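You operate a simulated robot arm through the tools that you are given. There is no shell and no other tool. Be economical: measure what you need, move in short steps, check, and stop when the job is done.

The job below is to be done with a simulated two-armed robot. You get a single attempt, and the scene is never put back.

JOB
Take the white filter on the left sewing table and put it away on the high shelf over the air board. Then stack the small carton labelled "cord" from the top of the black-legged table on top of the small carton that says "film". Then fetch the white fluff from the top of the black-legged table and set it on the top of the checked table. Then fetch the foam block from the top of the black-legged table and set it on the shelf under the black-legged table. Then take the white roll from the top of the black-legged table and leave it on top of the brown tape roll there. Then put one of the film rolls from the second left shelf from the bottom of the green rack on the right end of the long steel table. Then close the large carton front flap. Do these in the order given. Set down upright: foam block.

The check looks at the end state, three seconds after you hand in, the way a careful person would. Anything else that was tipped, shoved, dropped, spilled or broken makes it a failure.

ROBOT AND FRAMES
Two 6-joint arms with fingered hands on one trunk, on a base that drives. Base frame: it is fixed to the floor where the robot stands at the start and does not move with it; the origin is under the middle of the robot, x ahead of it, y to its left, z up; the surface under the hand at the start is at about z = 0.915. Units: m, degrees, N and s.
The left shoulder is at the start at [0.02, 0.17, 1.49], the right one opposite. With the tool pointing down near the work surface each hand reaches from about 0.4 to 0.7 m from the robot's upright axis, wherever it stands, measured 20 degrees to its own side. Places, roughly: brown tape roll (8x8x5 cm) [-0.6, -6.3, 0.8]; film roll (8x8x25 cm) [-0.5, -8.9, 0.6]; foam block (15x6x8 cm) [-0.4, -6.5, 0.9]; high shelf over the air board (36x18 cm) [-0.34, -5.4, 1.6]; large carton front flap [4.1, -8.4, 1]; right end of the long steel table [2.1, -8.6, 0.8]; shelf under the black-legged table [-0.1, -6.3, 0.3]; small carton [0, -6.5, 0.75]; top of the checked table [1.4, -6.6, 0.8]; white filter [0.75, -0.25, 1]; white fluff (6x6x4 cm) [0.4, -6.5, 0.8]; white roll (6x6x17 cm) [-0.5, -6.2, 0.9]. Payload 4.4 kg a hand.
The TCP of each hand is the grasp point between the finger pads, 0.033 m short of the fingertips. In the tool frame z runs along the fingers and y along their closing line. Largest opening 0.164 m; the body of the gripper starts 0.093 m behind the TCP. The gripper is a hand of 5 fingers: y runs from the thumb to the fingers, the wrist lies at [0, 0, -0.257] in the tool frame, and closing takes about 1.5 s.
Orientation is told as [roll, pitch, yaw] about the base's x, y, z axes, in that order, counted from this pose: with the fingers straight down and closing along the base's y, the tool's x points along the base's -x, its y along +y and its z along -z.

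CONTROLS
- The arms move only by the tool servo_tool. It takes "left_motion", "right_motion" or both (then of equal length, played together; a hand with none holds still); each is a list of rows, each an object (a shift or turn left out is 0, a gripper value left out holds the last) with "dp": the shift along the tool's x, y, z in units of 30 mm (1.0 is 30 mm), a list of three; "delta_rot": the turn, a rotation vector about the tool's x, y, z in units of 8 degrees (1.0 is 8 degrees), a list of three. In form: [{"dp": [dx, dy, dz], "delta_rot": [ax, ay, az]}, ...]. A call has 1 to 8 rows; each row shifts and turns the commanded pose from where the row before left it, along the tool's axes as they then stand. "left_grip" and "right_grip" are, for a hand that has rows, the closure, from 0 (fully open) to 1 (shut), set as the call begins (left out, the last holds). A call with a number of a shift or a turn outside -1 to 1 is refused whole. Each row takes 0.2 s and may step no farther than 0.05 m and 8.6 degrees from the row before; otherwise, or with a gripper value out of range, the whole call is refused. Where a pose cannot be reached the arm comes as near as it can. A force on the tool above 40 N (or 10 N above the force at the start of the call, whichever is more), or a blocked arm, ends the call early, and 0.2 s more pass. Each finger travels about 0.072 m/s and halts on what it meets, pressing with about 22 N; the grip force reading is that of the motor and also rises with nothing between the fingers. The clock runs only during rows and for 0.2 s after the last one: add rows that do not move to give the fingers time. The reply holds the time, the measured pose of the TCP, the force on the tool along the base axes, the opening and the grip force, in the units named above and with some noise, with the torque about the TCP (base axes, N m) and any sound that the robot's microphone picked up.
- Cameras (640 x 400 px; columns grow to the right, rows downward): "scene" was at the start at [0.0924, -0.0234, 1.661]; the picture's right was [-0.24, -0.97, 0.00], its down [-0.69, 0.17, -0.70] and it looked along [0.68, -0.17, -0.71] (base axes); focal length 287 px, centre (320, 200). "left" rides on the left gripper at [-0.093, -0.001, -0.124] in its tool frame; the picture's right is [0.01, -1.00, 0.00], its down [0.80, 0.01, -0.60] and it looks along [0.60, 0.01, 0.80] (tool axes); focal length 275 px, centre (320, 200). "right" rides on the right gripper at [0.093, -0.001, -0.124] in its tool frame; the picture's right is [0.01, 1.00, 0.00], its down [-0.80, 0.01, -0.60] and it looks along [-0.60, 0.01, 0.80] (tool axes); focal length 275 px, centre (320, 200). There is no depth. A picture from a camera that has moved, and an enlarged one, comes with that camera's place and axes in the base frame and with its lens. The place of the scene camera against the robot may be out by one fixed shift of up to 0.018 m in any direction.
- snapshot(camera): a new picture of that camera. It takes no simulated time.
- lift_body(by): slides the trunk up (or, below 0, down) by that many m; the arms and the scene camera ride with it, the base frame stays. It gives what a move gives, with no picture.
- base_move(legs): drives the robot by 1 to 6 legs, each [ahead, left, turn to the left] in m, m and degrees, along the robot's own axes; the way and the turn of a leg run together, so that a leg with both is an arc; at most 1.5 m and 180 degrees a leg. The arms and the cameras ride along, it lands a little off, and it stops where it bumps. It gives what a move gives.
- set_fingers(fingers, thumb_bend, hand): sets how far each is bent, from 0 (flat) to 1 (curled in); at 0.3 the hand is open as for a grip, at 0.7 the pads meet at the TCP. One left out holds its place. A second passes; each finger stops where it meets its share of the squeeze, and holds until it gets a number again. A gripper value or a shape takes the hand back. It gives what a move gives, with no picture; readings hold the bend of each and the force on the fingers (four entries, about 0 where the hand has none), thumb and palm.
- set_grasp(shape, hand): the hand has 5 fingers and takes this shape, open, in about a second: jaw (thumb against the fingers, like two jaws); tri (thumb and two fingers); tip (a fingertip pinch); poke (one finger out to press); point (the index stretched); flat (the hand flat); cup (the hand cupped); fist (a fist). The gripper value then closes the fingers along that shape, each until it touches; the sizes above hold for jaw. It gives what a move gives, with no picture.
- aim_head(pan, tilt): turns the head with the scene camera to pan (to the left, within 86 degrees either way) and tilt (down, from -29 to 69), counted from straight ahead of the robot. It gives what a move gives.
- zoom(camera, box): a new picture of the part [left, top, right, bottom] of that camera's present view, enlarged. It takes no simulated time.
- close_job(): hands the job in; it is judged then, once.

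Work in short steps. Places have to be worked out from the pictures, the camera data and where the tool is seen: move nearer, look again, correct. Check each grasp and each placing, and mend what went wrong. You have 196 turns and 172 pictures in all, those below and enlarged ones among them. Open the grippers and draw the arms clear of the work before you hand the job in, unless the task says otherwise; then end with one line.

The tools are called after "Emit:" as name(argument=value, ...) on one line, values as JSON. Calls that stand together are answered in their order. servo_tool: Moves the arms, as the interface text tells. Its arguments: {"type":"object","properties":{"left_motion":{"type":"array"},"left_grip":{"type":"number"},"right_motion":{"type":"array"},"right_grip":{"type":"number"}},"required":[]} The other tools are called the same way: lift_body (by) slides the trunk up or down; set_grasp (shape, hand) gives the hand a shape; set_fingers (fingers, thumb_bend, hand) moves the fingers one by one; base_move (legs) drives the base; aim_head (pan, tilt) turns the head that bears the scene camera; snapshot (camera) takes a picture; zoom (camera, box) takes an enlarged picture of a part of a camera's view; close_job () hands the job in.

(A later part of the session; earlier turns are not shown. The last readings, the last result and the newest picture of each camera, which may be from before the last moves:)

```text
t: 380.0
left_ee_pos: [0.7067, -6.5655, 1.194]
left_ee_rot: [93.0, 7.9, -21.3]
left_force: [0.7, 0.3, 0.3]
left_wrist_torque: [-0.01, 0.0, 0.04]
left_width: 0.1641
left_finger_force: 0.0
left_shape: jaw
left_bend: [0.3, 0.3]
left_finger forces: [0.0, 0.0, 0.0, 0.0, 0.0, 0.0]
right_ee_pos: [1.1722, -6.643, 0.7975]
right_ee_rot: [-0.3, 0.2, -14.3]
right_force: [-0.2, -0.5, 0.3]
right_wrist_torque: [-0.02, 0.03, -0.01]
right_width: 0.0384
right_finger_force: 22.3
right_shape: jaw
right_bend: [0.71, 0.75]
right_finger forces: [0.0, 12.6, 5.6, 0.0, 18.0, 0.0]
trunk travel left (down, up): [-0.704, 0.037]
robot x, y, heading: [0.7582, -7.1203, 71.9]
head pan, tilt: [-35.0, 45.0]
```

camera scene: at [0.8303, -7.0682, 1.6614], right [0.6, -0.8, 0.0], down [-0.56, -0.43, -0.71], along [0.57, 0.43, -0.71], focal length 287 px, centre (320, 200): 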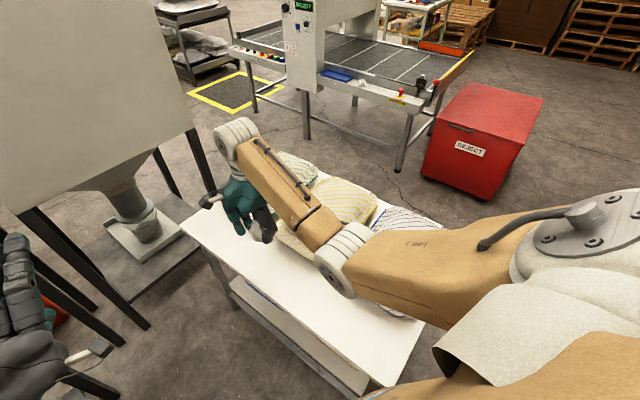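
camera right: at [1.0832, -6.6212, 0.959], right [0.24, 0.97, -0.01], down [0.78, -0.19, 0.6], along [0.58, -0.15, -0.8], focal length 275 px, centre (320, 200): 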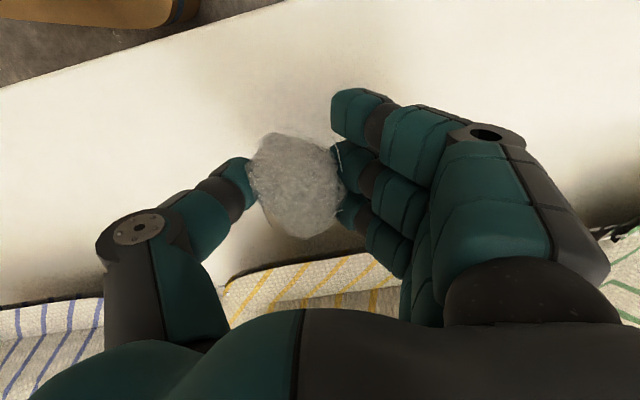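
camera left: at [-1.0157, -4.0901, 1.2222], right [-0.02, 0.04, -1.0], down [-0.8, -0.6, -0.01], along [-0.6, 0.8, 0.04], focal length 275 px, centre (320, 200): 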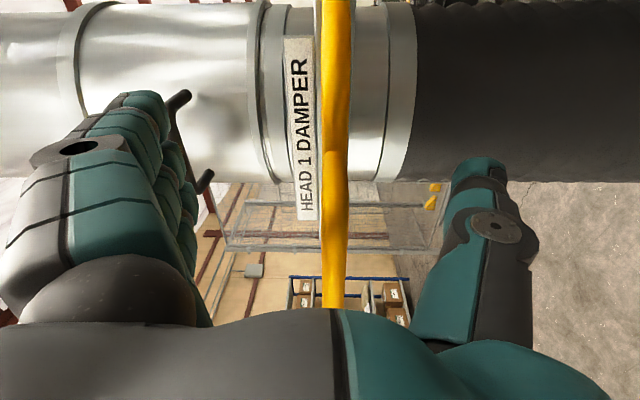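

The finger readings just changed: contact is starting. 4 mm more, then I open.

Emit:
lift_body(by=-0.004)

Emit:
servo_tool(right_motion=[{}, {}, {}, {}, {}], right_grip=0.45)

Emit:
lift_body(by=0.04)

Emit:
servo_tool(right_motion=[{"dp": [0, 0, -1]}, {"dp": [0, 0, -1]}, {"dp": [0, 0, -1]}, {"dp": [0, 0, -1]}, {"dp": [0, 0, -1]}, {"dp": [0, 0, -1]}])

Emit:
snapshot(camera="right")

```text
t: 380.5
left_ee_pos: [0.7068, -6.5673, 1.1895]
left_ee_rot: [93.0, 7.8, -21.4]
left_force: [-0.5, -0.4, 0.1]
left_wrist_torque: [0.01, 0.01, -0.02]
left_width: 0.1636
left_finger_force: 0.1
left_shape: jaw
left_bend: [0.3, 0.3]
left_finger forces: [0.1, 0.1, 0.0, 0.0, 0.0, 0.1]
right_ee_pos: [1.1726, -6.6422, 0.7966]
right_ee_rot: [-0.2, 0.1, -14.4]
right_force: [-1.2, -4.1, 21.7]
right_wrist_torque: [-0.62, 0.25, 0.0]
right_width: 0.0391
right_finger_force: 22.2
right_shape: jaw
right_bend: [0.72, 0.76]
right_finger forces: [0.0, 12.8, 4.6, 0.0, 27.2, 0.0]
trunk travel left (down, up): [-0.7, 0.041]
robot x, y, heading: [0.7624, -7.1261, 72.0]
head pan, tilt: [-35.0, 45.0]
```

```text
t: 381.7
left_ee_pos: [0.7067, -6.5663, 1.1899]
left_ee_rot: [93.0, 7.9, -21.3]
left_force: [1.0, 0.9, 0.7]
left_wrist_torque: [0.01, -0.01, 0.01]
left_width: 0.1636
left_finger_force: 0.1
left_shape: jaw
left_bend: [0.3, 0.3]
left_finger forces: [0.0, 0.1, 0.0, 0.1, 0.0, 0.1]
right_ee_pos: [1.1722, -6.6424, 0.7944]
right_ee_rot: [-0.5, 0.2, -14.4]
right_force: [-1.3, -1.8, 6.1]
right_wrist_torque: [0.23, -0.28, -0.07]
right_width: 0.088
right_finger_force: 0.0
right_shape: jaw
right_bend: [0.72, 0.71]
right_finger forces: [0.0, 0.3, 1.6, 4.9, 0.0, 0.0]
trunk travel left (down, up): [-0.7, 0.041]
robot x, y, heading: [0.7595, -7.1218, 71.9]
head pan, tilt: [-35.0, 45.0]
```

```text
t: 382.6
left_ee_pos: [0.7071, -6.5662, 1.2285]
left_ee_rot: [92.9, 7.9, -21.2]
left_force: [-0.3, -0.1, 0.2]
left_wrist_torque: [0.02, 0.0, 0.01]
left_width: 0.164
left_finger_force: 0.0
left_shape: jaw
left_bend: [0.3, 0.3]
left_finger forces: [0.0, 0.0, 0.0, 0.1, 0.0, 0.0]
right_ee_pos: [1.1724, -6.6432, 0.8336]
right_ee_rot: [-0.4, 0.2, -14.5]
right_force: [0.6, 0.0, -0.6]
right_wrist_torque: [0.02, -0.02, 0.0]
right_width: 0.0891
right_finger_force: 0.0
right_shape: jaw
right_bend: [0.72, 0.71]
right_finger forces: [0.0, 0.0, 0.0, 0.0, 0.0, 0.0]
trunk travel left (down, up): [-0.74, 0.001]
robot x, y, heading: [0.7609, -7.1233, 71.9]
head pan, tilt: [-35.0, 45.0]
```

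```text
t: 383.9
left_ee_pos: [0.7069, -6.5659, 1.2297]
left_ee_rot: [93.0, 7.8, -21.3]
left_force: [0.1, -0.1, -0.7]
left_wrist_torque: [0.03, -0.04, 0.02]
left_width: 0.164
left_finger_force: 0.1
left_shape: jaw
left_bend: [0.3, 0.3]
left_finger forces: [0.0, 0.0, 0.1, 0.1, 0.0, 0.1]
right_ee_pos: [1.1722, -6.6413, 1.0146]
right_ee_rot: [-0.4, 0.3, -14.5]
right_force: [0.3, -0.5, -0.4]
right_wrist_torque: [0.0, -0.02, 0.02]
right_width: 0.0898
right_finger_force: 0.0
right_shape: jaw
right_bend: [0.72, 0.71]
right_finger forces: [0.0, 0.1, 0.0, 0.0, 0.0, 0.0]
trunk travel left (down, up): [-0.74, 0.001]
robot x, y, heading: [0.7589, -7.1227, 72.0]
head pan, tilt: [-35.0, 45.0]
```

```text
70 pictures are left
camera right: at [1.0836, -6.621, 1.1381], right [0.24, 0.97, -0.01], down [0.78, -0.19, 0.6], along [0.58, -0.15, -0.8], focal length 275 px, centre (320, 200)
```

right: 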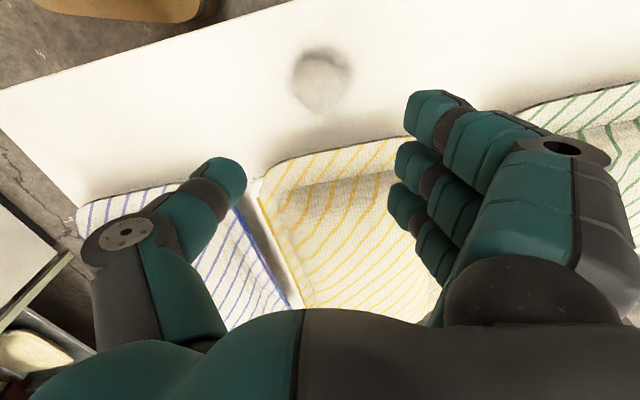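

The fluff rests on the checked table: step 3 done. The foam block's 6 cm width is best gripped from the table's west end with a pitched hand, which also suits the low shelf; I drive there facing +x.

Emit:
base_move(legs=[[-0.2, 0, 0], [0, 0, -72], [-1.5, 0, 0], [-0.45, 0, 0], [0, 0.9, 0]])

Emit:
aim_head(pan=0, tilt=40)

Emit:
snapshot(camera="scene")

```text
t: 402.3
left_ee_pos: [-0.7316, -6.1849, 1.2284]
left_ee_rot: [93.0, 7.9, -93.1]
left_force: [-0.2, 0.3, 0.5]
left_wrist_torque: [-0.03, -0.01, 0.05]
left_width: 0.1636
left_finger_force: 0.0
left_shape: jaw
left_bend: [0.3, 0.3]
left_finger forces: [0.0, 0.1, 0.1, 0.1, 0.0, 0.0]
right_ee_pos: [-0.659, -6.6505, 1.0145]
right_ee_rot: [-0.5, 0.1, -86.2]
right_force: [0.0, 0.1, 0.7]
right_wrist_torque: [-0.02, -0.02, 0.0]
right_width: 0.0898
right_finger_force: 0.3
right_shape: jaw
right_bend: [0.72, 0.71]
right_finger forces: [0.0, 0.0, 0.1, 0.0, 0.0, 0.0]
trunk travel left (down, up): [-0.74, 0.001]
robot x, y, heading: [-1.2436, -6.4087, 0.3]
head pan, tilt: [-35.0, 45.0]
```

```text
t: 403.3
left_ee_pos: [-0.7319, -6.1845, 1.229]
left_ee_rot: [93.0, 7.9, -93.1]
left_force: [0.4, -0.4, 0.3]
left_wrist_torque: [-0.02, 0.01, -0.01]
left_width: 0.1638
left_finger_force: 0.0
left_shape: jaw
left_bend: [0.3, 0.3]
left_finger forces: [0.0, 0.0, 0.0, 0.0, 0.0, 0.1]
right_ee_pos: [-0.659, -6.651, 1.0152]
right_ee_rot: [-0.4, 0.1, -86.2]
right_force: [-0.2, -0.1, -0.2]
right_wrist_torque: [0.01, 0.03, -0.01]
right_width: 0.0898
right_finger_force: 0.0
right_shape: jaw
right_bend: [0.72, 0.71]
right_finger forces: [0.1, 0.1, 0.0, 0.0, 0.1, 0.1]
trunk travel left (down, up): [-0.74, 0.001]
robot x, y, heading: [-1.2445, -6.41, 0.2]
head pan, tilt: [0.0, 40.0]
```

```text
69 pictures are left
camera scene: at [-1.1463, -6.4107, 1.6676], right [0.0, -1.0, 0.0], down [-0.64, 0.0, -0.77], along [0.77, 0.0, -0.64], focal length 287 px, centre (320, 200)
```

scene: 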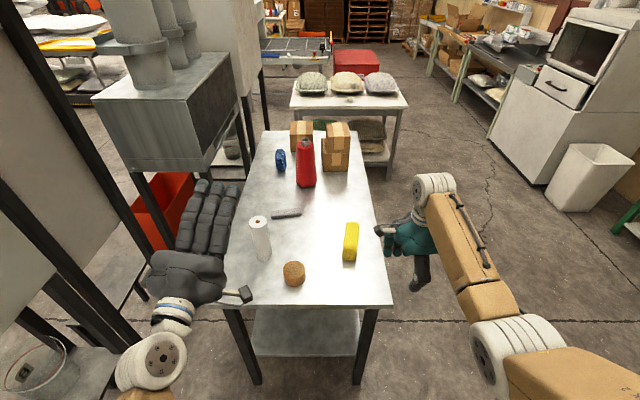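

Foam block: centre ≈(-0.437,-6.508), yaw ≈-7°. I turn the right hand to point along it (yaw -7°, pitch -52°).

Emit:
servo_tool(right_motion=[{"delta_rot": [0, 0, -1]}, {"delta_rot": [0, 0, -1]}, {"delta_rot": [0, 0, -1]}, {"delta_rot": [0, 0, -1]}, {"delta_rot": [0, 0, -1]}, {"delta_rot": [0, 0, -1]}, {"delta_rot": [0, 0, -1]}, {"delta_rot": [0, 0, -1]}], right_grip=0.25)

Emit:
servo_tool(right_motion=[{"delta_rot": [0, 0, -1]}, {"delta_rot": [0, 0, -0.9]}, {"delta_rot": [0, -1, 0]}, {"delta_rot": [0, -1, 0]}, {"delta_rot": [0, -1, 0]}, {"delta_rot": [0, -1, 0]}, {"delta_rot": [0, -1, 0]}, {"delta_rot": [0, -1, 0]}])

Emit:
servo_tool(right_motion=[{"dp": [0, 0.7, 0], "delta_rot": [0, -0.5, 0]}, {"dp": [0, 0.9, 0]}, {"dp": [0, 0.9, 0]}, {"dp": [0, 0.9, 0]}, {"dp": [0, 0.8, 0]}, {}])

Emit:
base_move(legs=[[0.13, 0, 0]])

Emit:
snapshot(camera="right")

```text
t: 405.1
left_ee_pos: [-0.7323, -6.1843, 1.2289]
left_ee_rot: [93.0, 7.9, -93.1]
left_force: [1.0, 0.7, -0.6]
left_wrist_torque: [0.03, 0.0, -0.01]
left_width: 0.1639
left_finger_force: 0.0
left_shape: jaw
left_bend: [0.3, 0.3]
left_finger forces: [0.0, 0.0, 0.0, 0.0, 0.1, 0.0]
right_ee_pos: [-0.6584, -6.6517, 1.0139]
right_ee_rot: [0.1, 0.4, -22.1]
right_force: [0.0, -0.8, 0.7]
right_wrist_torque: [0.01, -0.01, 0.0]
right_width: 0.1225
right_finger_force: 0.2
right_shape: jaw
right_bend: [0.63, 0.62]
right_finger forces: [0.0, 0.1, 0.0, 0.0, 0.0, 0.1]
trunk travel left (down, up): [-0.74, 0.001]
robot x, y, heading: [-1.2448, -6.4087, 0.2]
head pan, tilt: [0.0, 40.0]
```

```text
t: 406.9
left_ee_pos: [-0.7328, -6.1843, 1.2288]
left_ee_rot: [93.0, 7.9, -93.1]
left_force: [-0.1, 1.0, -0.2]
left_wrist_torque: [-0.02, 0.02, -0.02]
left_width: 0.1639
left_finger_force: 0.2
left_shape: jaw
left_bend: [0.3, 0.3]
left_finger forces: [0.0, 0.1, 0.1, 0.0, 0.1, 0.0]
right_ee_pos: [-0.6588, -6.6498, 1.0155]
right_ee_rot: [0.2, -47.7, -7.1]
right_force: [-0.3, 0.3, 0.7]
right_wrist_torque: [-0.02, 0.02, -0.01]
right_width: 0.1228
right_finger_force: 0.1
right_shape: jaw
right_bend: [0.63, 0.62]
right_finger forces: [0.1, 0.1, 0.0, 0.1, 0.1, 0.0]
trunk travel left (down, up): [-0.74, 0.001]
robot x, y, heading: [-1.2439, -6.4076, 0.1]
head pan, tilt: [0.0, 40.0]
```

```text
t: 408.0
left_ee_pos: [-0.7312, -6.1854, 1.229]
left_ee_rot: [92.9, 7.9, -93.1]
left_force: [0.6, 0.4, -0.1]
left_wrist_torque: [0.02, 0.02, 0.04]
left_width: 0.164
left_finger_force: 0.0
left_shape: jaw
left_bend: [0.3, 0.3]
left_finger forces: [0.1, 0.0, 0.0, 0.0, 0.0, 0.0]
right_ee_pos: [-0.6518, -6.6357, 0.9952]
right_ee_rot: [-15.8, -51.0, 4.4]
right_force: [1.2, -0.4, 0.0]
right_wrist_torque: [0.03, 0.01, 0.04]
right_width: 0.1226
right_finger_force: 0.0
right_shape: jaw
right_bend: [0.63, 0.62]
right_finger forces: [0.0, 0.0, 0.0, 0.0, 0.0, 0.1]
trunk travel left (down, up): [-0.74, 0.001]
robot x, y, heading: [-1.2446, -6.4048, 0.3]
head pan, tilt: [0.0, 40.0]
stopped in row 5 (right hand): the arm was blocked; the commanded pose is now the measured one
```

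```text
t: 409.3
left_ee_pos: [-0.6005, -6.1835, 1.2292]
left_ee_rot: [92.8, 7.9, -93.2]
left_force: [0.0, 0.4, 0.0]
left_wrist_torque: [0.0, -0.01, 0.0]
left_width: 0.1637
left_finger_force: 0.0
left_shape: jaw
left_bend: [0.3, 0.3]
left_finger forces: [0.0, 0.1, 0.0, 0.1, 0.1, 0.0]
right_ee_pos: [-0.5231, -6.6351, 0.9942]
right_ee_rot: [-15.8, -50.9, 4.4]
right_force: [-0.5, -0.1, -0.6]
right_wrist_torque: [0.0, 0.0, 0.0]
right_width: 0.1229
right_finger_force: 0.1
right_shape: jaw
right_bend: [0.63, 0.62]
right_finger forces: [0.1, 0.0, 0.0, 0.0, 0.0, 0.0]
trunk travel left (down, up): [-0.74, 0.001]
robot x, y, heading: [-1.1119, -6.4063, 0.4]
head pan, tilt: [0.0, 40.0]
```

```text
68 pictures are left
camera right: at [-0.6745, -6.6154, 0.9974], right [0.13, 0.97, -0.18], down [0.05, 0.18, 0.98], along [0.99, -0.14, -0.02], focal length 275 px, centre (320, 200)
```

right: 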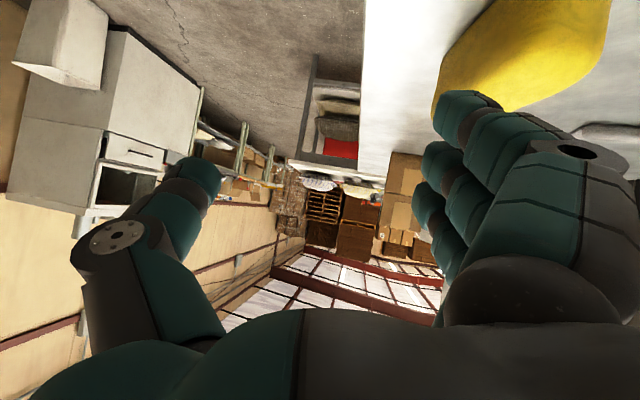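

I restore the hand's orientation with a bit more forward reach, and shift the base left to line up with the block instead.

Emit:
servo_tool(right_motion=[{"dp": [-0.3, 0, 0.4], "delta_rot": [-0.42, 0, 0.44]}, {"dp": [-0.3, 0, 0.4], "delta_rot": [-0.42, 0, 0.44]}, {"dp": [-0.3, 0, 0.2]}, {}])

Emit:
base_move(legs=[[-0.03, 0.12, 0]])

Emit:
snapshot(camera="right")

```text
t: 410.3
left_ee_pos: [-0.6023, -6.1845, 1.2292]
left_ee_rot: [93.0, 7.9, -93.2]
left_force: [0.1, 0.2, 0.1]
left_wrist_torque: [0.01, -0.01, -0.01]
left_width: 0.1638
left_finger_force: 0.1
left_shape: jaw
left_bend: [0.3, 0.3]
left_finger forces: [0.0, 0.0, 0.1, 0.0, 0.0, 0.0]
right_ee_pos: [-0.4823, -6.6401, 0.9978]
right_ee_rot: [-0.3, -52.0, -6.8]
right_force: [0.5, 0.7, 0.0]
right_wrist_torque: [-0.03, 0.0, -0.02]
right_width: 0.1227
right_finger_force: 0.0
right_shape: jaw
right_bend: [0.63, 0.62]
right_finger forces: [0.0, 0.1, 0.0, 0.0, 0.1, 0.1]
trunk travel left (down, up): [-0.74, 0.001]
robot x, y, heading: [-1.1126, -6.4061, 0.3]
head pan, tilt: [0.0, 40.0]
```

```text
t: 411.6
left_ee_pos: [-0.6324, -6.0615, 1.2297]
left_ee_rot: [93.0, 7.9, -93.2]
left_force: [-0.6, 0.3, -0.7]
left_wrist_torque: [0.03, 0.01, -0.03]
left_width: 0.1641
left_finger_force: 0.0
left_shape: jaw
left_bend: [0.3, 0.3]
left_finger forces: [0.0, 0.1, 0.0, 0.0, 0.0, 0.1]
right_ee_pos: [-0.5132, -6.519, 0.9977]
right_ee_rot: [-0.3, -52.1, -6.8]
right_force: [-0.3, 1.3, 0.0]
right_wrist_torque: [-0.01, 0.02, 0.0]
right_width: 0.1224
right_finger_force: 0.0
right_shape: jaw
right_bend: [0.63, 0.62]
right_finger forces: [0.1, 0.1, 0.0, 0.0, 0.1, 0.0]
trunk travel left (down, up): [-0.74, 0.001]
robot x, y, heading: [-1.1471, -6.2865, 0.2]
head pan, tilt: [0.0, 40.0]
```

```text
67 pictures are left
camera right: at [-0.666, -6.5019, 1.001], right [0.11, 0.99, -0.01], down [0.02, 0.01, 1.0], along [0.99, -0.12, -0.02], focal length 275 px, centre (320, 200)
```

right: 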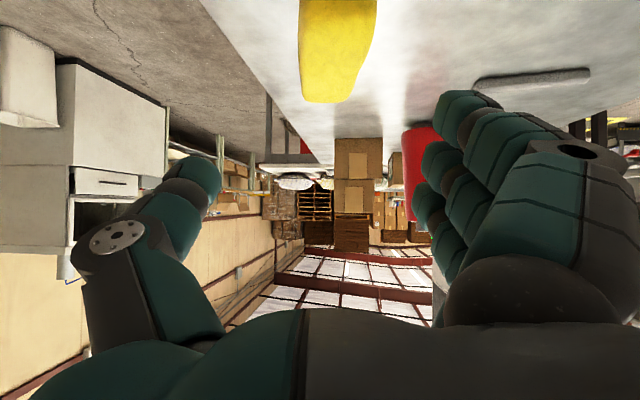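

The block is centred between the fingers. I advance down along the tool to grasp height.

Emit:
servo_tool(right_motion=[{"dp": [0.32, 0, 0.82]}, {"dp": [0.32, 0, 0.82]}, {"dp": [0.32, 0, 0.82]}, {"dp": [0.32, 0, 0.82]}, {"dp": [0.32, 0, 0.82]}, {}])

Emit:
snapshot(camera="right")

Emit:
zoom(camera="scene", box=[240, 160, 480, 320])

```text
t: 413.0
left_ee_pos: [-0.6328, -6.0627, 1.2294]
left_ee_rot: [93.0, 7.9, -93.0]
left_force: [-0.2, 0.6, 0.1]
left_wrist_torque: [-0.02, 0.03, 0.01]
left_width: 0.1638
left_finger_force: 0.1
left_shape: jaw
left_bend: [0.3, 0.3]
left_finger forces: [0.0, 0.0, 0.1, 0.0, 0.0, 0.0]
right_ee_pos: [-0.4475, -6.5285, 0.8855]
right_ee_rot: [-0.4, -52.0, -6.8]
right_force: [-0.4, -0.5, 0.1]
right_wrist_torque: [0.02, 0.02, -0.02]
right_width: 0.1227
right_finger_force: 0.0
right_shape: jaw
right_bend: [0.63, 0.62]
right_finger forces: [0.0, 0.0, 0.0, 0.0, 0.1, 0.1]
trunk travel left (down, up): [-0.74, 0.001]
robot x, y, heading: [-1.1436, -6.2894, 0.3]
head pan, tilt: [0.0, 40.0]
```

```text
66 pictures are left
camera right: at [-0.599, -6.5115, 0.888], right [0.11, 0.99, -0.01], down [0.02, 0.01, 1.0], along [0.99, -0.12, -0.02], focal length 275 px, centre (320, 200)
```

right: 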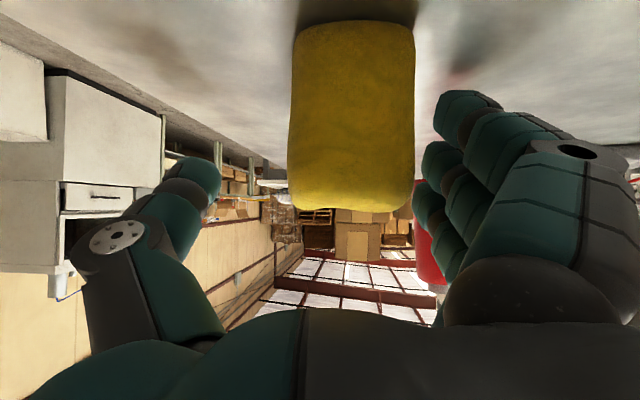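

```text
2.50 times, centred on (360, 240) of scene
camera zoom: at [-1.0479, -6.2895, 1.6677], right [0.0, -1.0, 0.0], down [-0.64, 0.0, -0.77], along [0.77, 0.0, -0.64], focal length 717 px, centre (220, 100)
```

zoom: 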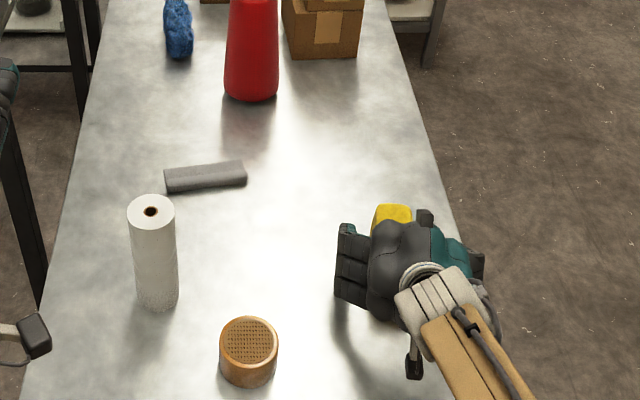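

I centre laterally by 1.3 cm and go 3 cm further along the block, then close.

Emit:
servo_tool(right_motion=[{"dp": [0, 0.43, 0]}, {"dp": [-0.61, 0, 0.79]}, {}])

Emit:
servo_tool(right_motion=[{}, {}, {}, {}, {}, {}, {}], right_grip=0.9)

Emit:
snapshot(camera="right")

```text
t: 413.8
left_ee_pos: [-0.6345, -6.063, 1.2292]
left_ee_rot: [93.0, 7.9, -93.1]
left_force: [-0.1, 0.0, 0.9]
left_wrist_torque: [-0.01, 0.01, 0.01]
left_width: 0.164
left_finger_force: 0.0
left_shape: jaw
left_bend: [0.3, 0.3]
left_finger forces: [0.1, 0.0, 0.0, 0.0, 0.0, 0.0]
right_ee_pos: [-0.4156, -6.5189, 0.8853]
right_ee_rot: [-0.4, -52.0, -6.7]
right_force: [0.0, 1.3, -0.6]
right_wrist_torque: [0.0, 0.01, -0.01]
right_width: 0.1228
right_finger_force: 0.0
right_shape: jaw
right_bend: [0.63, 0.62]
right_finger forces: [0.0, 0.0, 0.0, 0.0, 0.0, 0.1]
trunk travel left (down, up): [-0.74, 0.001]
robot x, y, heading: [-1.1454, -6.2854, 0.1]
head pan, tilt: [0.0, 40.0]
```

```text
t: 415.4
left_ee_pos: [-0.6316, -6.0637, 1.2292]
left_ee_rot: [93.0, 7.8, -93.0]
left_force: [0.2, 0.3, 0.3]
left_wrist_torque: [0.03, 0.03, -0.02]
left_width: 0.164
left_finger_force: 0.1
left_shape: jaw
left_bend: [0.3, 0.3]
left_finger forces: [0.1, 0.0, 0.1, 0.0, 0.1, 0.1]
right_ee_pos: [-0.4155, -6.5189, 0.8843]
right_ee_rot: [-0.3, -52.0, -6.8]
right_force: [0.2, 0.6, 0.0]
right_wrist_torque: [0.03, -0.05, -0.03]
right_width: 0.0468
right_finger_force: 22.4
right_shape: jaw
right_bend: [0.72, 0.73]
right_finger forces: [6.3, 11.2, 2.7, 0.0, 20.0, 0.0]
trunk travel left (down, up): [-0.74, 0.001]
robot x, y, heading: [-1.1484, -6.2839, 0.2]
head pan, tilt: [0.0, 40.0]
```

```text
64 pictures are left
camera right: at [-0.5673, -6.5022, 0.8877], right [0.11, 0.99, -0.01], down [0.02, 0.01, 1.0], along [0.99, -0.12, -0.02], focal length 275 px, centre (320, 200)
```

right: 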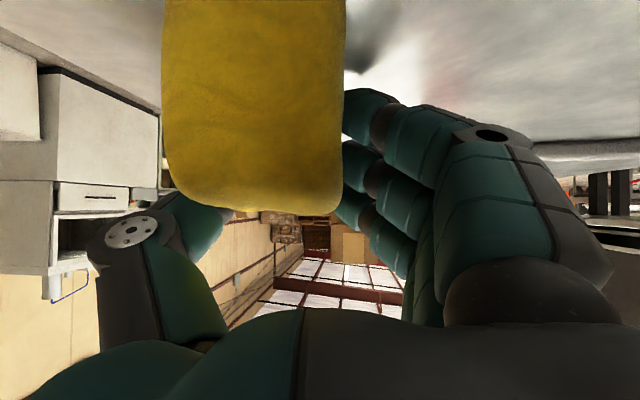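

Gripped. I lift it, back away from the table, and lower the trunk to shelf height.

Emit:
servo_tool(right_motion=[{"dp": [-0.4, 0, -0.3]}, {"dp": [-0.79, 0, -0.61]}, {"dp": [-0.79, 0, -0.61]}, {"dp": [-0.79, 0, -0.61]}, {"dp": [-0.4, 0, -0.3]}, {}])

Emit:
base_move(legs=[[-0.36, 0.12, 0]])

Emit:
lift_body(by=-0.35)

Emit:
aim_head(pan=-10, tilt=40)

Emit:
snapshot(camera="scene")

```text
t: 416.8
left_ee_pos: [-0.6326, -6.0623, 1.2302]
left_ee_rot: [93.0, 7.8, -93.1]
left_force: [0.0, 0.3, -1.2]
left_wrist_torque: [-0.02, 0.04, 0.0]
left_width: 0.164
left_finger_force: 0.1
left_shape: jaw
left_bend: [0.3, 0.3]
left_finger forces: [0.0, 0.0, 0.0, 0.0, 0.1, 0.1]
right_ee_pos: [-0.413, -6.5172, 1.0036]
right_ee_rot: [-0.2, -52.0, -6.8]
right_force: [-0.6, 0.5, -0.5]
right_wrist_torque: [0.02, -0.01, 0.0]
right_width: 0.0465
right_finger_force: 21.9
right_shape: jaw
right_bend: [0.72, 0.73]
right_finger forces: [5.7, 11.0, 3.0, 0.0, 19.9, 0.1]
trunk travel left (down, up): [-0.74, 0.001]
robot x, y, heading: [-1.1436, -6.2852, 0.2]
head pan, tilt: [0.0, 40.0]
```

```text
t: 419.2
left_ee_pos: [-0.9973, -5.9448, 1.2285]
left_ee_rot: [93.0, 7.9, -93.2]
left_force: [0.1, -0.1, 0.3]
left_wrist_torque: [-0.03, 0.01, 0.02]
left_width: 0.164
left_finger_force: 0.1
left_shape: jaw
left_bend: [0.3, 0.3]
left_finger forces: [0.0, 0.0, 0.0, 0.0, 0.0, 0.0]
right_ee_pos: [-0.778, -6.3988, 1.0043]
right_ee_rot: [-0.3, -52.0, -6.8]
right_force: [-0.4, 0.1, -0.9]
right_wrist_torque: [0.0, 0.0, 0.01]
right_width: 0.0468
right_finger_force: 22.2
right_shape: jaw
right_bend: [0.72, 0.73]
right_finger forces: [5.6, 10.9, 3.0, 0.0, 19.9, 0.1]
trunk travel left (down, up): [-0.74, 0.001]
robot x, y, heading: [-1.5117, -6.1645, 0.3]
head pan, tilt: [0.0, 40.0]
```

```text
t: 422.6
left_ee_pos: [-0.9975, -5.9452, 0.8785]
left_ee_rot: [93.0, 7.9, -93.2]
left_force: [-0.1, 0.0, -0.6]
left_wrist_torque: [-0.05, 0.0, 0.01]
left_width: 0.164
left_finger_force: 0.1
left_shape: jaw
left_bend: [0.3, 0.3]
left_finger forces: [0.1, 0.1, 0.0, 0.0, 0.1, 0.0]
right_ee_pos: [-0.7783, -6.3994, 0.6542]
right_ee_rot: [-0.3, -52.0, -6.8]
right_force: [-0.3, 0.0, -0.6]
right_wrist_torque: [0.01, 0.02, -0.02]
right_width: 0.0468
right_finger_force: 22.3
right_shape: jaw
right_bend: [0.72, 0.73]
right_finger forces: [5.7, 11.0, 3.0, 0.0, 20.0, 0.0]
trunk travel left (down, up): [-0.39, 0.351]
robot x, y, heading: [-1.5101, -6.1685, -0.1]
head pan, tilt: [0.0, 40.0]
```

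```text
t: 423.3
left_ee_pos: [-0.9959, -5.945, 0.88]
left_ee_rot: [93.0, 7.9, -93.1]
left_force: [0.1, 0.2, -0.7]
left_wrist_torque: [0.0, 0.03, 0.01]
left_width: 0.1638
left_finger_force: 0.0
left_shape: jaw
left_bend: [0.3, 0.3]
left_finger forces: [0.0, 0.0, 0.0, 0.0, 0.1, 0.1]
right_ee_pos: [-0.7775, -6.4005, 0.6529]
right_ee_rot: [-0.2, -51.9, -7.0]
right_force: [-0.3, 1.0, -0.1]
right_wrist_torque: [0.03, -0.01, 0.02]
right_width: 0.0468
right_finger_force: 21.6
right_shape: jaw
right_bend: [0.72, 0.73]
right_finger forces: [5.6, 11.0, 3.0, 0.0, 19.9, 0.0]
trunk travel left (down, up): [-0.39, 0.351]
robot x, y, heading: [-1.5074, -6.1694, 0.0]
head pan, tilt: [-10.0, 40.0]
```

```text
63 pictures are left
camera scene: at [-1.3908, -6.185, 1.3168], right [-0.17, -0.99, 0.0], down [-0.63, 0.11, -0.77], along [0.75, -0.13, -0.64], focal length 287 px, centre (320, 200)
```

scene: 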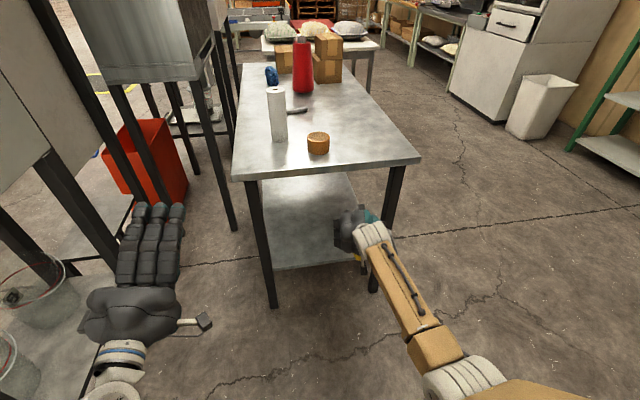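

The west end is open between the legs (y -6.09 and -6.60). I lower another 0.25 m and drive the block in over the shelf.

Emit:
lift_body(by=-0.25)

Emit:
base_move(legs=[[0.35, 0, 0]])

Emit:
snapshot(camera="right")

Emit:
snapshot(camera="scene")

```text
t: 425.9
left_ee_pos: [-0.9981, -5.945, 0.6328]
left_ee_rot: [93.0, 8.0, -93.1]
left_force: [0.1, 0.1, -0.4]
left_wrist_torque: [0.01, -0.03, 0.0]
left_width: 0.1639
left_finger_force: 0.0
left_shape: jaw
left_bend: [0.3, 0.3]
left_finger forces: [0.0, 0.1, 0.1, 0.0, 0.0, 0.1]
right_ee_pos: [-0.7783, -6.3996, 0.409]
right_ee_rot: [-0.3, -52.3, -6.9]
right_force: [0.7, 0.0, -1.1]
right_wrist_torque: [0.03, 0.01, -0.02]
right_width: 0.0465
right_finger_force: 22.0
right_shape: jaw
right_bend: [0.72, 0.73]
right_finger forces: [5.6, 11.0, 3.0, 0.0, 19.9, 0.0]
trunk travel left (down, up): [-0.14, 0.601]
robot x, y, heading: [-1.5136, -6.168, -0.1]
head pan, tilt: [-10.0, 40.0]
```

```text
t: 428.2
left_ee_pos: [-0.6479, -5.9461, 0.6258]
left_ee_rot: [92.5, 8.0, -93.5]
left_force: [0.3, -0.3, 0.4]
left_wrist_torque: [-0.02, -0.03, 0.01]
left_width: 0.1641
left_finger_force: 0.0
left_shape: jaw
left_bend: [0.3, 0.3]
left_finger forces: [0.1, 0.0, 0.0, 0.1, 0.0, 0.0]
right_ee_pos: [-0.428, -6.4014, 0.4043]
right_ee_rot: [-0.2, -51.9, -7.0]
right_force: [-0.2, 1.1, -1.1]
right_wrist_torque: [0.05, 0.01, -0.01]
right_width: 0.0465
right_finger_force: 22.0
right_shape: jaw
right_bend: [0.72, 0.73]
right_finger forces: [5.6, 11.0, 3.0, 0.1, 19.9, 0.0]
trunk travel left (down, up): [-0.14, 0.601]
robot x, y, heading: [-1.1606, -6.1677, 0.1]
head pan, tilt: [-10.0, 40.0]
```

```text
62 pictures are left
camera right: at [-0.5815, -6.3845, 0.4076], right [0.12, 0.99, -0.01], down [0.02, 0.01, 1.0], along [0.99, -0.12, -0.02], focal length 275 px, centre (320, 200)
```

right: 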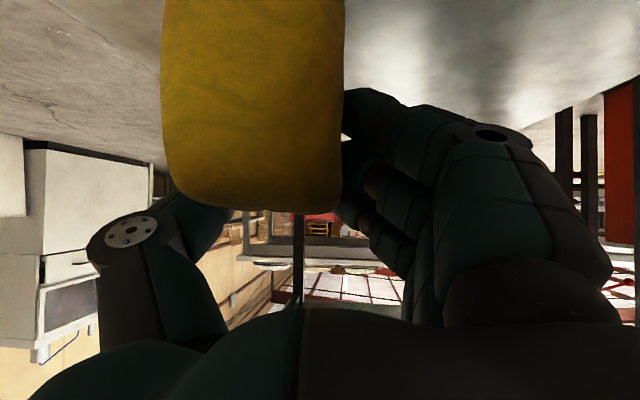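

```text
61 pictures are left
camera scene: at [-0.9609, -6.1855, 1.0611], right [-0.17, -0.98, 0.0], down [-0.63, 0.11, -0.77], along [0.75, -0.13, -0.64], focal length 287 px, centre (320, 200)
```

scene: 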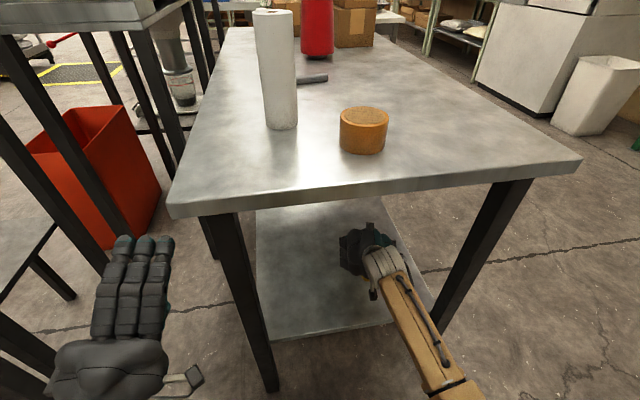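

Inside and over the shelf. Lowering to contact.

Emit:
lift_body(by=-0.025)

Emit:
lift_body(by=-0.012)

Emit:
lift_body(by=-0.01)

```text
t: 428.9
left_ee_pos: [-0.6521, -5.9415, 0.6221]
left_ee_rot: [93.3, 8.2, -93.0]
left_force: [0.2, 0.5, -0.7]
left_wrist_torque: [0.03, 0.0, 0.04]
left_width: 0.1639
left_finger_force: 0.0
left_shape: jaw
left_bend: [0.3, 0.3]
left_finger forces: [0.1, 0.0, 0.0, 0.0, 0.1, 0.0]
right_ee_pos: [-0.4238, -6.402, 0.4037]
right_ee_rot: [-0.1, -52.9, -7.2]
right_force: [0.3, -0.7, -0.8]
right_wrist_torque: [0.01, -0.01, -0.02]
right_width: 0.0469
right_finger_force: 22.3
right_shape: jaw
right_bend: [0.72, 0.73]
right_finger forces: [5.6, 11.0, 3.0, 0.0, 19.8, 0.0]
trunk travel left (down, up): [-0.115, 0.626]
robot x, y, heading: [-1.1609, -6.1692, -0.1]
head pan, tilt: [-10.0, 40.0]
```

```text
t: 429.5
left_ee_pos: [-0.6551, -5.9415, 0.6142]
left_ee_rot: [93.2, 8.3, -92.8]
left_force: [0.0, -0.3, 0.3]
left_wrist_torque: [0.0, -0.03, -0.01]
left_width: 0.1641
left_finger_force: 0.0
left_shape: jaw
left_bend: [0.3, 0.3]
left_finger forces: [0.1, 0.1, 0.0, 0.0, 0.0, 0.0]
right_ee_pos: [-0.424, -6.4014, 0.4001]
right_ee_rot: [0.0, -53.2, -7.2]
right_force: [0.3, 1.1, -1.2]
right_wrist_torque: [0.04, 0.0, 0.02]
right_width: 0.0465
right_finger_force: 22.4
right_shape: jaw
right_bend: [0.72, 0.73]
right_finger forces: [5.5, 11.0, 3.0, 0.0, 19.8, 0.1]
trunk travel left (down, up): [-0.103, 0.638]
robot x, y, heading: [-1.1584, -6.167, -0.1]
head pan, tilt: [-10.0, 40.0]
```

```text
t: 430.1
left_ee_pos: [-0.6594, -5.9376, 0.6052]
left_ee_rot: [92.8, 8.4, -92.6]
left_force: [-0.2, -0.1, 0.3]
left_wrist_torque: [-0.02, 0.04, 0.01]
left_width: 0.1642
left_finger_force: 0.1
left_shape: jaw
left_bend: [0.3, 0.3]
left_finger forces: [0.1, 0.0, 0.1, 0.0, 0.0, 0.0]
right_ee_pos: [-0.4223, -6.4011, 0.3969]
right_ee_rot: [0.0, -53.6, -7.4]
right_force: [0.1, -0.6, -0.4]
right_wrist_torque: [0.01, 0.0, -0.01]
right_width: 0.0467
right_finger_force: 21.4
right_shape: jaw
right_bend: [0.72, 0.73]
right_finger forces: [5.6, 11.0, 3.0, 0.0, 19.9, 0.0]
trunk travel left (down, up): [-0.093, 0.648]
robot x, y, heading: [-1.1626, -6.1691, -0.0]
head pan, tilt: [-10.0, 40.0]
```

The elbows are meeting the base at this trunk height, so I raise the trunk back a bit and lower with the arm instead.

Emit:
lift_body(by=0.06)

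Emit:
servo_tool(right_motion=[{"dp": [0.6, 0, 0.46], "delta_rot": [0, 0.1, 0]}, {"dp": [0.6, 0, 0.46]}, {"dp": [0.4, 0, 0.3]}, {}])

```text
t: 431.1
left_ee_pos: [-0.647, -5.946, 0.6376]
left_ee_rot: [92.5, 8.1, -93.6]
left_force: [-0.5, -0.1, 0.3]
left_wrist_torque: [0.0, -0.01, 0.04]
left_width: 0.1638
left_finger_force: 0.1
left_shape: jaw
left_bend: [0.3, 0.3]
left_finger forces: [0.1, 0.0, 0.1, 0.0, 0.0, 0.0]
right_ee_pos: [-0.4298, -6.4018, 0.4136]
right_ee_rot: [-0.3, -51.9, -7.0]
right_force: [0.3, 0.5, -1.9]
right_wrist_torque: [-0.02, 0.0, 0.02]
right_width: 0.0469
right_finger_force: 21.6
right_shape: jaw
right_bend: [0.72, 0.73]
right_finger forces: [5.6, 10.9, 3.1, 0.0, 20.0, 0.0]
trunk travel left (down, up): [-0.153, 0.588]
robot x, y, heading: [-1.1581, -6.1662, -0.1]
head pan, tilt: [-10.0, 40.0]
```

```text
t: 432.1
left_ee_pos: [-0.6485, -5.9453, 0.6391]
left_ee_rot: [92.5, 8.1, -93.4]
left_force: [-0.1, -0.5, 0.3]
left_wrist_torque: [-0.01, -0.01, 0.03]
left_width: 0.164
left_finger_force: 0.0
left_shape: jaw
left_bend: [0.3, 0.3]
left_finger forces: [0.0, 0.0, 0.1, 0.0, 0.0, 0.0]
right_ee_pos: [-0.4307, -6.4008, 0.3569]
right_ee_rot: [-0.3, -51.2, -7.0]
right_force: [0.4, -0.6, -1.0]
right_wrist_torque: [-0.01, -0.03, 0.01]
right_width: 0.0467
right_finger_force: 22.1
right_shape: jaw
right_bend: [0.72, 0.73]
right_finger forces: [5.5, 10.9, 3.1, 0.0, 19.9, 0.0]
trunk travel left (down, up): [-0.153, 0.588]
robot x, y, heading: [-1.1592, -6.1695, 0.1]
head pan, tilt: [-10.0, 40.0]
```

Continuing down in small steps.

Emit:
servo_tool(right_motion=[{"dp": [0.25, 0, 0.2]}, {"dp": [0.15, 0, 0.12]}, {}])

Emit:
servo_tool(right_motion=[{"dp": [0.2, 0, 0.15]}, {"dp": [0.13, 0, 0.1]}, {}])

Emit:
servo_tool(right_motion=[{"dp": [0.2, 0, 0.15]}, {"dp": [0.1, 0, 0.08]}, {}])

Emit:
snapshot(camera="right")

```text
t: 432.9
left_ee_pos: [-0.6488, -5.9433, 0.6393]
left_ee_rot: [92.3, 8.0, -93.4]
left_force: [0.1, 0.9, -0.9]
left_wrist_torque: [-0.01, 0.0, -0.03]
left_width: 0.1639
left_finger_force: 0.1
left_shape: jaw
left_bend: [0.3, 0.3]
left_finger forces: [0.0, 0.0, 0.0, 0.0, 0.0, 0.0]
right_ee_pos: [-0.4308, -6.4019, 0.3407]
right_ee_rot: [-0.4, -51.1, -7.0]
right_force: [-0.4, -0.6, 0.0]
right_wrist_torque: [-0.02, -0.01, 0.0]
right_width: 0.047
right_finger_force: 21.9
right_shape: jaw
right_bend: [0.72, 0.73]
right_finger forces: [5.4, 11.0, 3.2, 0.0, 19.8, 0.0]
trunk travel left (down, up): [-0.153, 0.588]
robot x, y, heading: [-1.1585, -6.1667, -0.4]
head pan, tilt: [-10.0, 40.0]
```

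```text
t: 433.7
left_ee_pos: [-0.6488, -5.9458, 0.6377]
left_ee_rot: [92.4, 7.9, -93.4]
left_force: [0.0, 0.7, -0.7]
left_wrist_torque: [-0.05, 0.02, 0.02]
left_width: 0.164
left_finger_force: 0.0
left_shape: jaw
left_bend: [0.3, 0.3]
left_finger forces: [0.1, 0.0, 0.0, 0.0, 0.1, 0.0]
right_ee_pos: [-0.4296, -6.4026, 0.3298]
right_ee_rot: [-0.2, -51.2, -6.9]
right_force: [0.6, -1.3, -0.8]
right_wrist_torque: [0.01, -0.01, -0.01]
right_width: 0.0468
right_finger_force: 21.9
right_shape: jaw
right_bend: [0.72, 0.73]
right_finger forces: [5.5, 11.1, 3.2, 0.0, 19.8, 0.1]
trunk travel left (down, up): [-0.153, 0.588]
robot x, y, heading: [-1.1611, -6.167, -0.5]
head pan, tilt: [-10.0, 40.0]
```

```text
t: 434.5
left_ee_pos: [-0.6496, -5.9457, 0.6403]
left_ee_rot: [92.6, 8.1, -93.4]
left_force: [0.9, 0.1, -0.1]
left_wrist_torque: [0.03, -0.04, 0.02]
left_width: 0.1638
left_finger_force: 0.1
left_shape: jaw
left_bend: [0.3, 0.3]
left_finger forces: [0.0, 0.0, 0.0, 0.1, 0.0, 0.1]
right_ee_pos: [-0.4274, -6.4013, 0.3257]
right_ee_rot: [-0.2, -52.0, -6.9]
right_force: [-5.9, -1.9, 32.1]
right_wrist_torque: [-0.24, -0.1, -0.16]
right_width: 0.0481
right_finger_force: 21.6
right_shape: jaw
right_bend: [0.72, 0.73]
right_finger forces: [7.1, 13.6, 3.3, 0.1, 25.1, 0.1]
trunk travel left (down, up): [-0.153, 0.588]
robot x, y, heading: [-1.1582, -6.1666, -0.2]
head pan, tilt: [-10.0, 40.0]
```

```text
60 pictures are left
camera right: at [-0.5809, -6.3843, 0.3282], right [0.12, 0.99, -0.01], down [0.02, 0.01, 1.0], along [0.99, -0.12, -0.02], focal length 275 px, centre (320, 200)
```

right: 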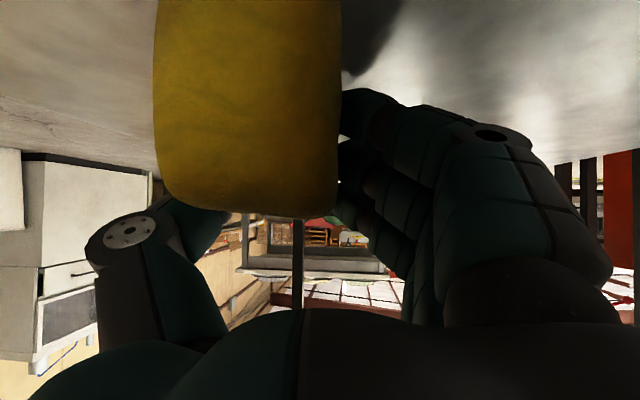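

Contact. I ease up, open, and back out.

Emit:
servo_tool(right_motion=[{"dp": [-0.13, 0, -0.1]}, {}])

Emit:
servo_tool(right_motion=[{}, {}, {}, {}, {}, {}], right_grip=0.35)

Emit:
snapshot(camera="right")

```text
t: 435.1
left_ee_pos: [-0.6486, -5.9442, 0.64]
left_ee_rot: [92.5, 7.9, -93.4]
left_force: [-1.1, -0.1, 0.2]
left_wrist_torque: [-0.02, 0.01, -0.01]
left_width: 0.1639
left_finger_force: 0.1
left_shape: jaw
left_bend: [0.3, 0.3]
left_finger forces: [0.0, 0.0, 0.0, 0.1, 0.0, 0.1]
right_ee_pos: [-0.4299, -6.4011, 0.3259]
right_ee_rot: [-0.2, -51.5, -7.1]
right_force: [7.8, -3.3, 18.5]
right_wrist_torque: [-0.06, -0.37, 0.02]
right_width: 0.0482
right_finger_force: 22.0
right_shape: jaw
right_bend: [0.72, 0.73]
right_finger forces: [6.3, 12.1, 3.0, 0.1, 23.1, 0.0]
trunk travel left (down, up): [-0.153, 0.588]
robot x, y, heading: [-1.1599, -6.1689, -0.1]
head pan, tilt: [-10.0, 40.0]
```

```text
t: 436.5
left_ee_pos: [-0.649, -5.9443, 0.6384]
left_ee_rot: [92.4, 7.9, -93.4]
left_force: [-0.3, 0.6, 0.1]
left_wrist_torque: [0.0, 0.01, -0.03]
left_width: 0.1639
left_finger_force: 0.1
left_shape: jaw
left_bend: [0.3, 0.3]
left_finger forces: [0.0, 0.1, 0.0, 0.0, 0.1, 0.0]
right_ee_pos: [-0.4318, -6.4013, 0.321]
right_ee_rot: [-0.4, -51.2, -6.9]
right_force: [-0.6, -1.2, 5.2]
right_wrist_torque: [0.26, 0.04, 0.06]
right_width: 0.105
right_finger_force: 0.2
right_shape: jaw
right_bend: [0.7, 0.67]
right_finger forces: [4.8, 0.0, 0.0, 0.0, 0.1, 0.0]
trunk travel left (down, up): [-0.153, 0.588]
robot x, y, heading: [-1.1618, -6.167, -0.0]
head pan, tilt: [-10.0, 40.0]
```

```text
59 pictures are left
camera right: at [-0.584, -6.3843, 0.3269], right [0.12, 0.99, -0.01], down [0.04, 0.01, 1.0], along [0.99, -0.12, -0.04], focal length 275 px, centre (320, 200)
```

right: 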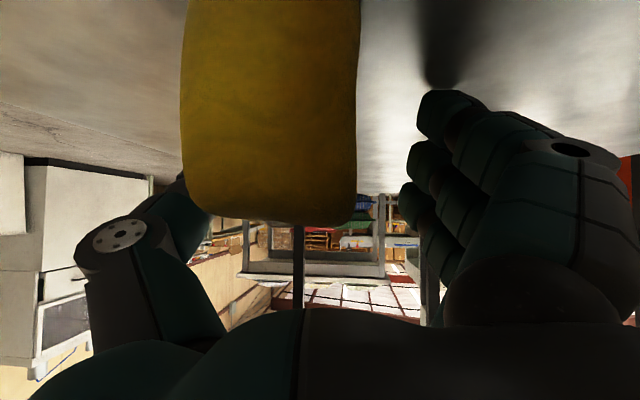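

The block stands free. I raise 2 cm, back out, raise the trunk, and look.

Emit:
servo_tool(right_motion=[{"dp": [-0.5, 0.15, -0.4]}, {}])

Emit:
base_move(legs=[[-0.35, 0, 0]])

Emit:
snapshot(camera="scene")

```text
t: 437.1
left_ee_pos: [-0.6493, -5.9437, 0.6393]
left_ee_rot: [92.5, 8.0, -93.5]
left_force: [0.5, 0.0, 0.2]
left_wrist_torque: [0.0, -0.02, -0.02]
left_width: 0.1637
left_finger_force: 0.0
left_shape: jaw
left_bend: [0.3, 0.3]
left_finger forces: [0.1, 0.1, 0.0, 0.1, 0.1, 0.0]
right_ee_pos: [-0.4298, -6.3963, 0.3408]
right_ee_rot: [-0.4, -51.1, -7.1]
right_force: [-0.5, -0.9, 0.9]
right_wrist_torque: [-0.03, 0.02, -0.02]
right_width: 0.1056
right_finger_force: 0.1
right_shape: jaw
right_bend: [0.7, 0.67]
right_finger forces: [0.1, 0.0, 0.0, 0.1, 0.0, 0.0]
trunk travel left (down, up): [-0.153, 0.588]
robot x, y, heading: [-1.1592, -6.1643, -0.2]
head pan, tilt: [-10.0, 40.0]
```

```text
t: 439.4
left_ee_pos: [-0.9992, -5.9453, 0.6388]
left_ee_rot: [92.4, 8.0, -93.5]
left_force: [0.4, 0.1, 0.3]
left_wrist_torque: [0.0, -0.03, 0.0]
left_width: 0.1638
left_finger_force: 0.0
left_shape: jaw
left_bend: [0.3, 0.3]
left_finger forces: [0.1, 0.0, 0.0, 0.0, 0.0, 0.0]
right_ee_pos: [-0.7823, -6.3982, 0.3412]
right_ee_rot: [-0.3, -51.2, -7.1]
right_force: [-0.4, 0.4, 0.3]
right_wrist_torque: [0.02, -0.04, -0.01]
right_width: 0.1058
right_finger_force: 0.1
right_shape: jaw
right_bend: [0.7, 0.67]
right_finger forces: [0.1, 0.0, 0.0, 0.0, 0.0, 0.0]
trunk travel left (down, up): [-0.153, 0.588]
robot x, y, heading: [-1.5113, -6.1669, 0.0]
head pan, tilt: [-10.0, 40.0]
```

```text
58 pictures are left
camera scene: at [-1.3182, -6.185, 1.0743], right [-0.18, -0.98, 0.0], down [-0.63, 0.11, -0.77], along [0.75, -0.14, -0.64], focal length 287 px, centre (320, 200)
```

scene: 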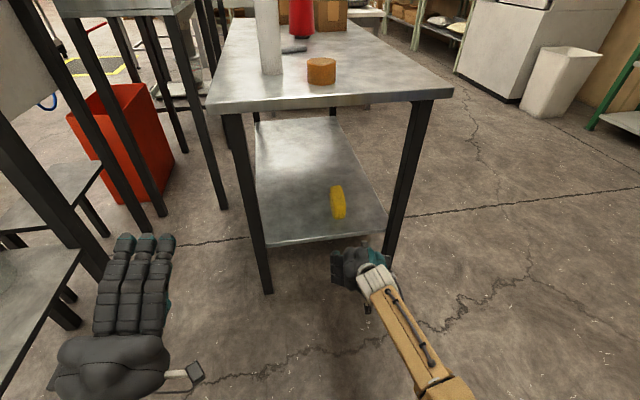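

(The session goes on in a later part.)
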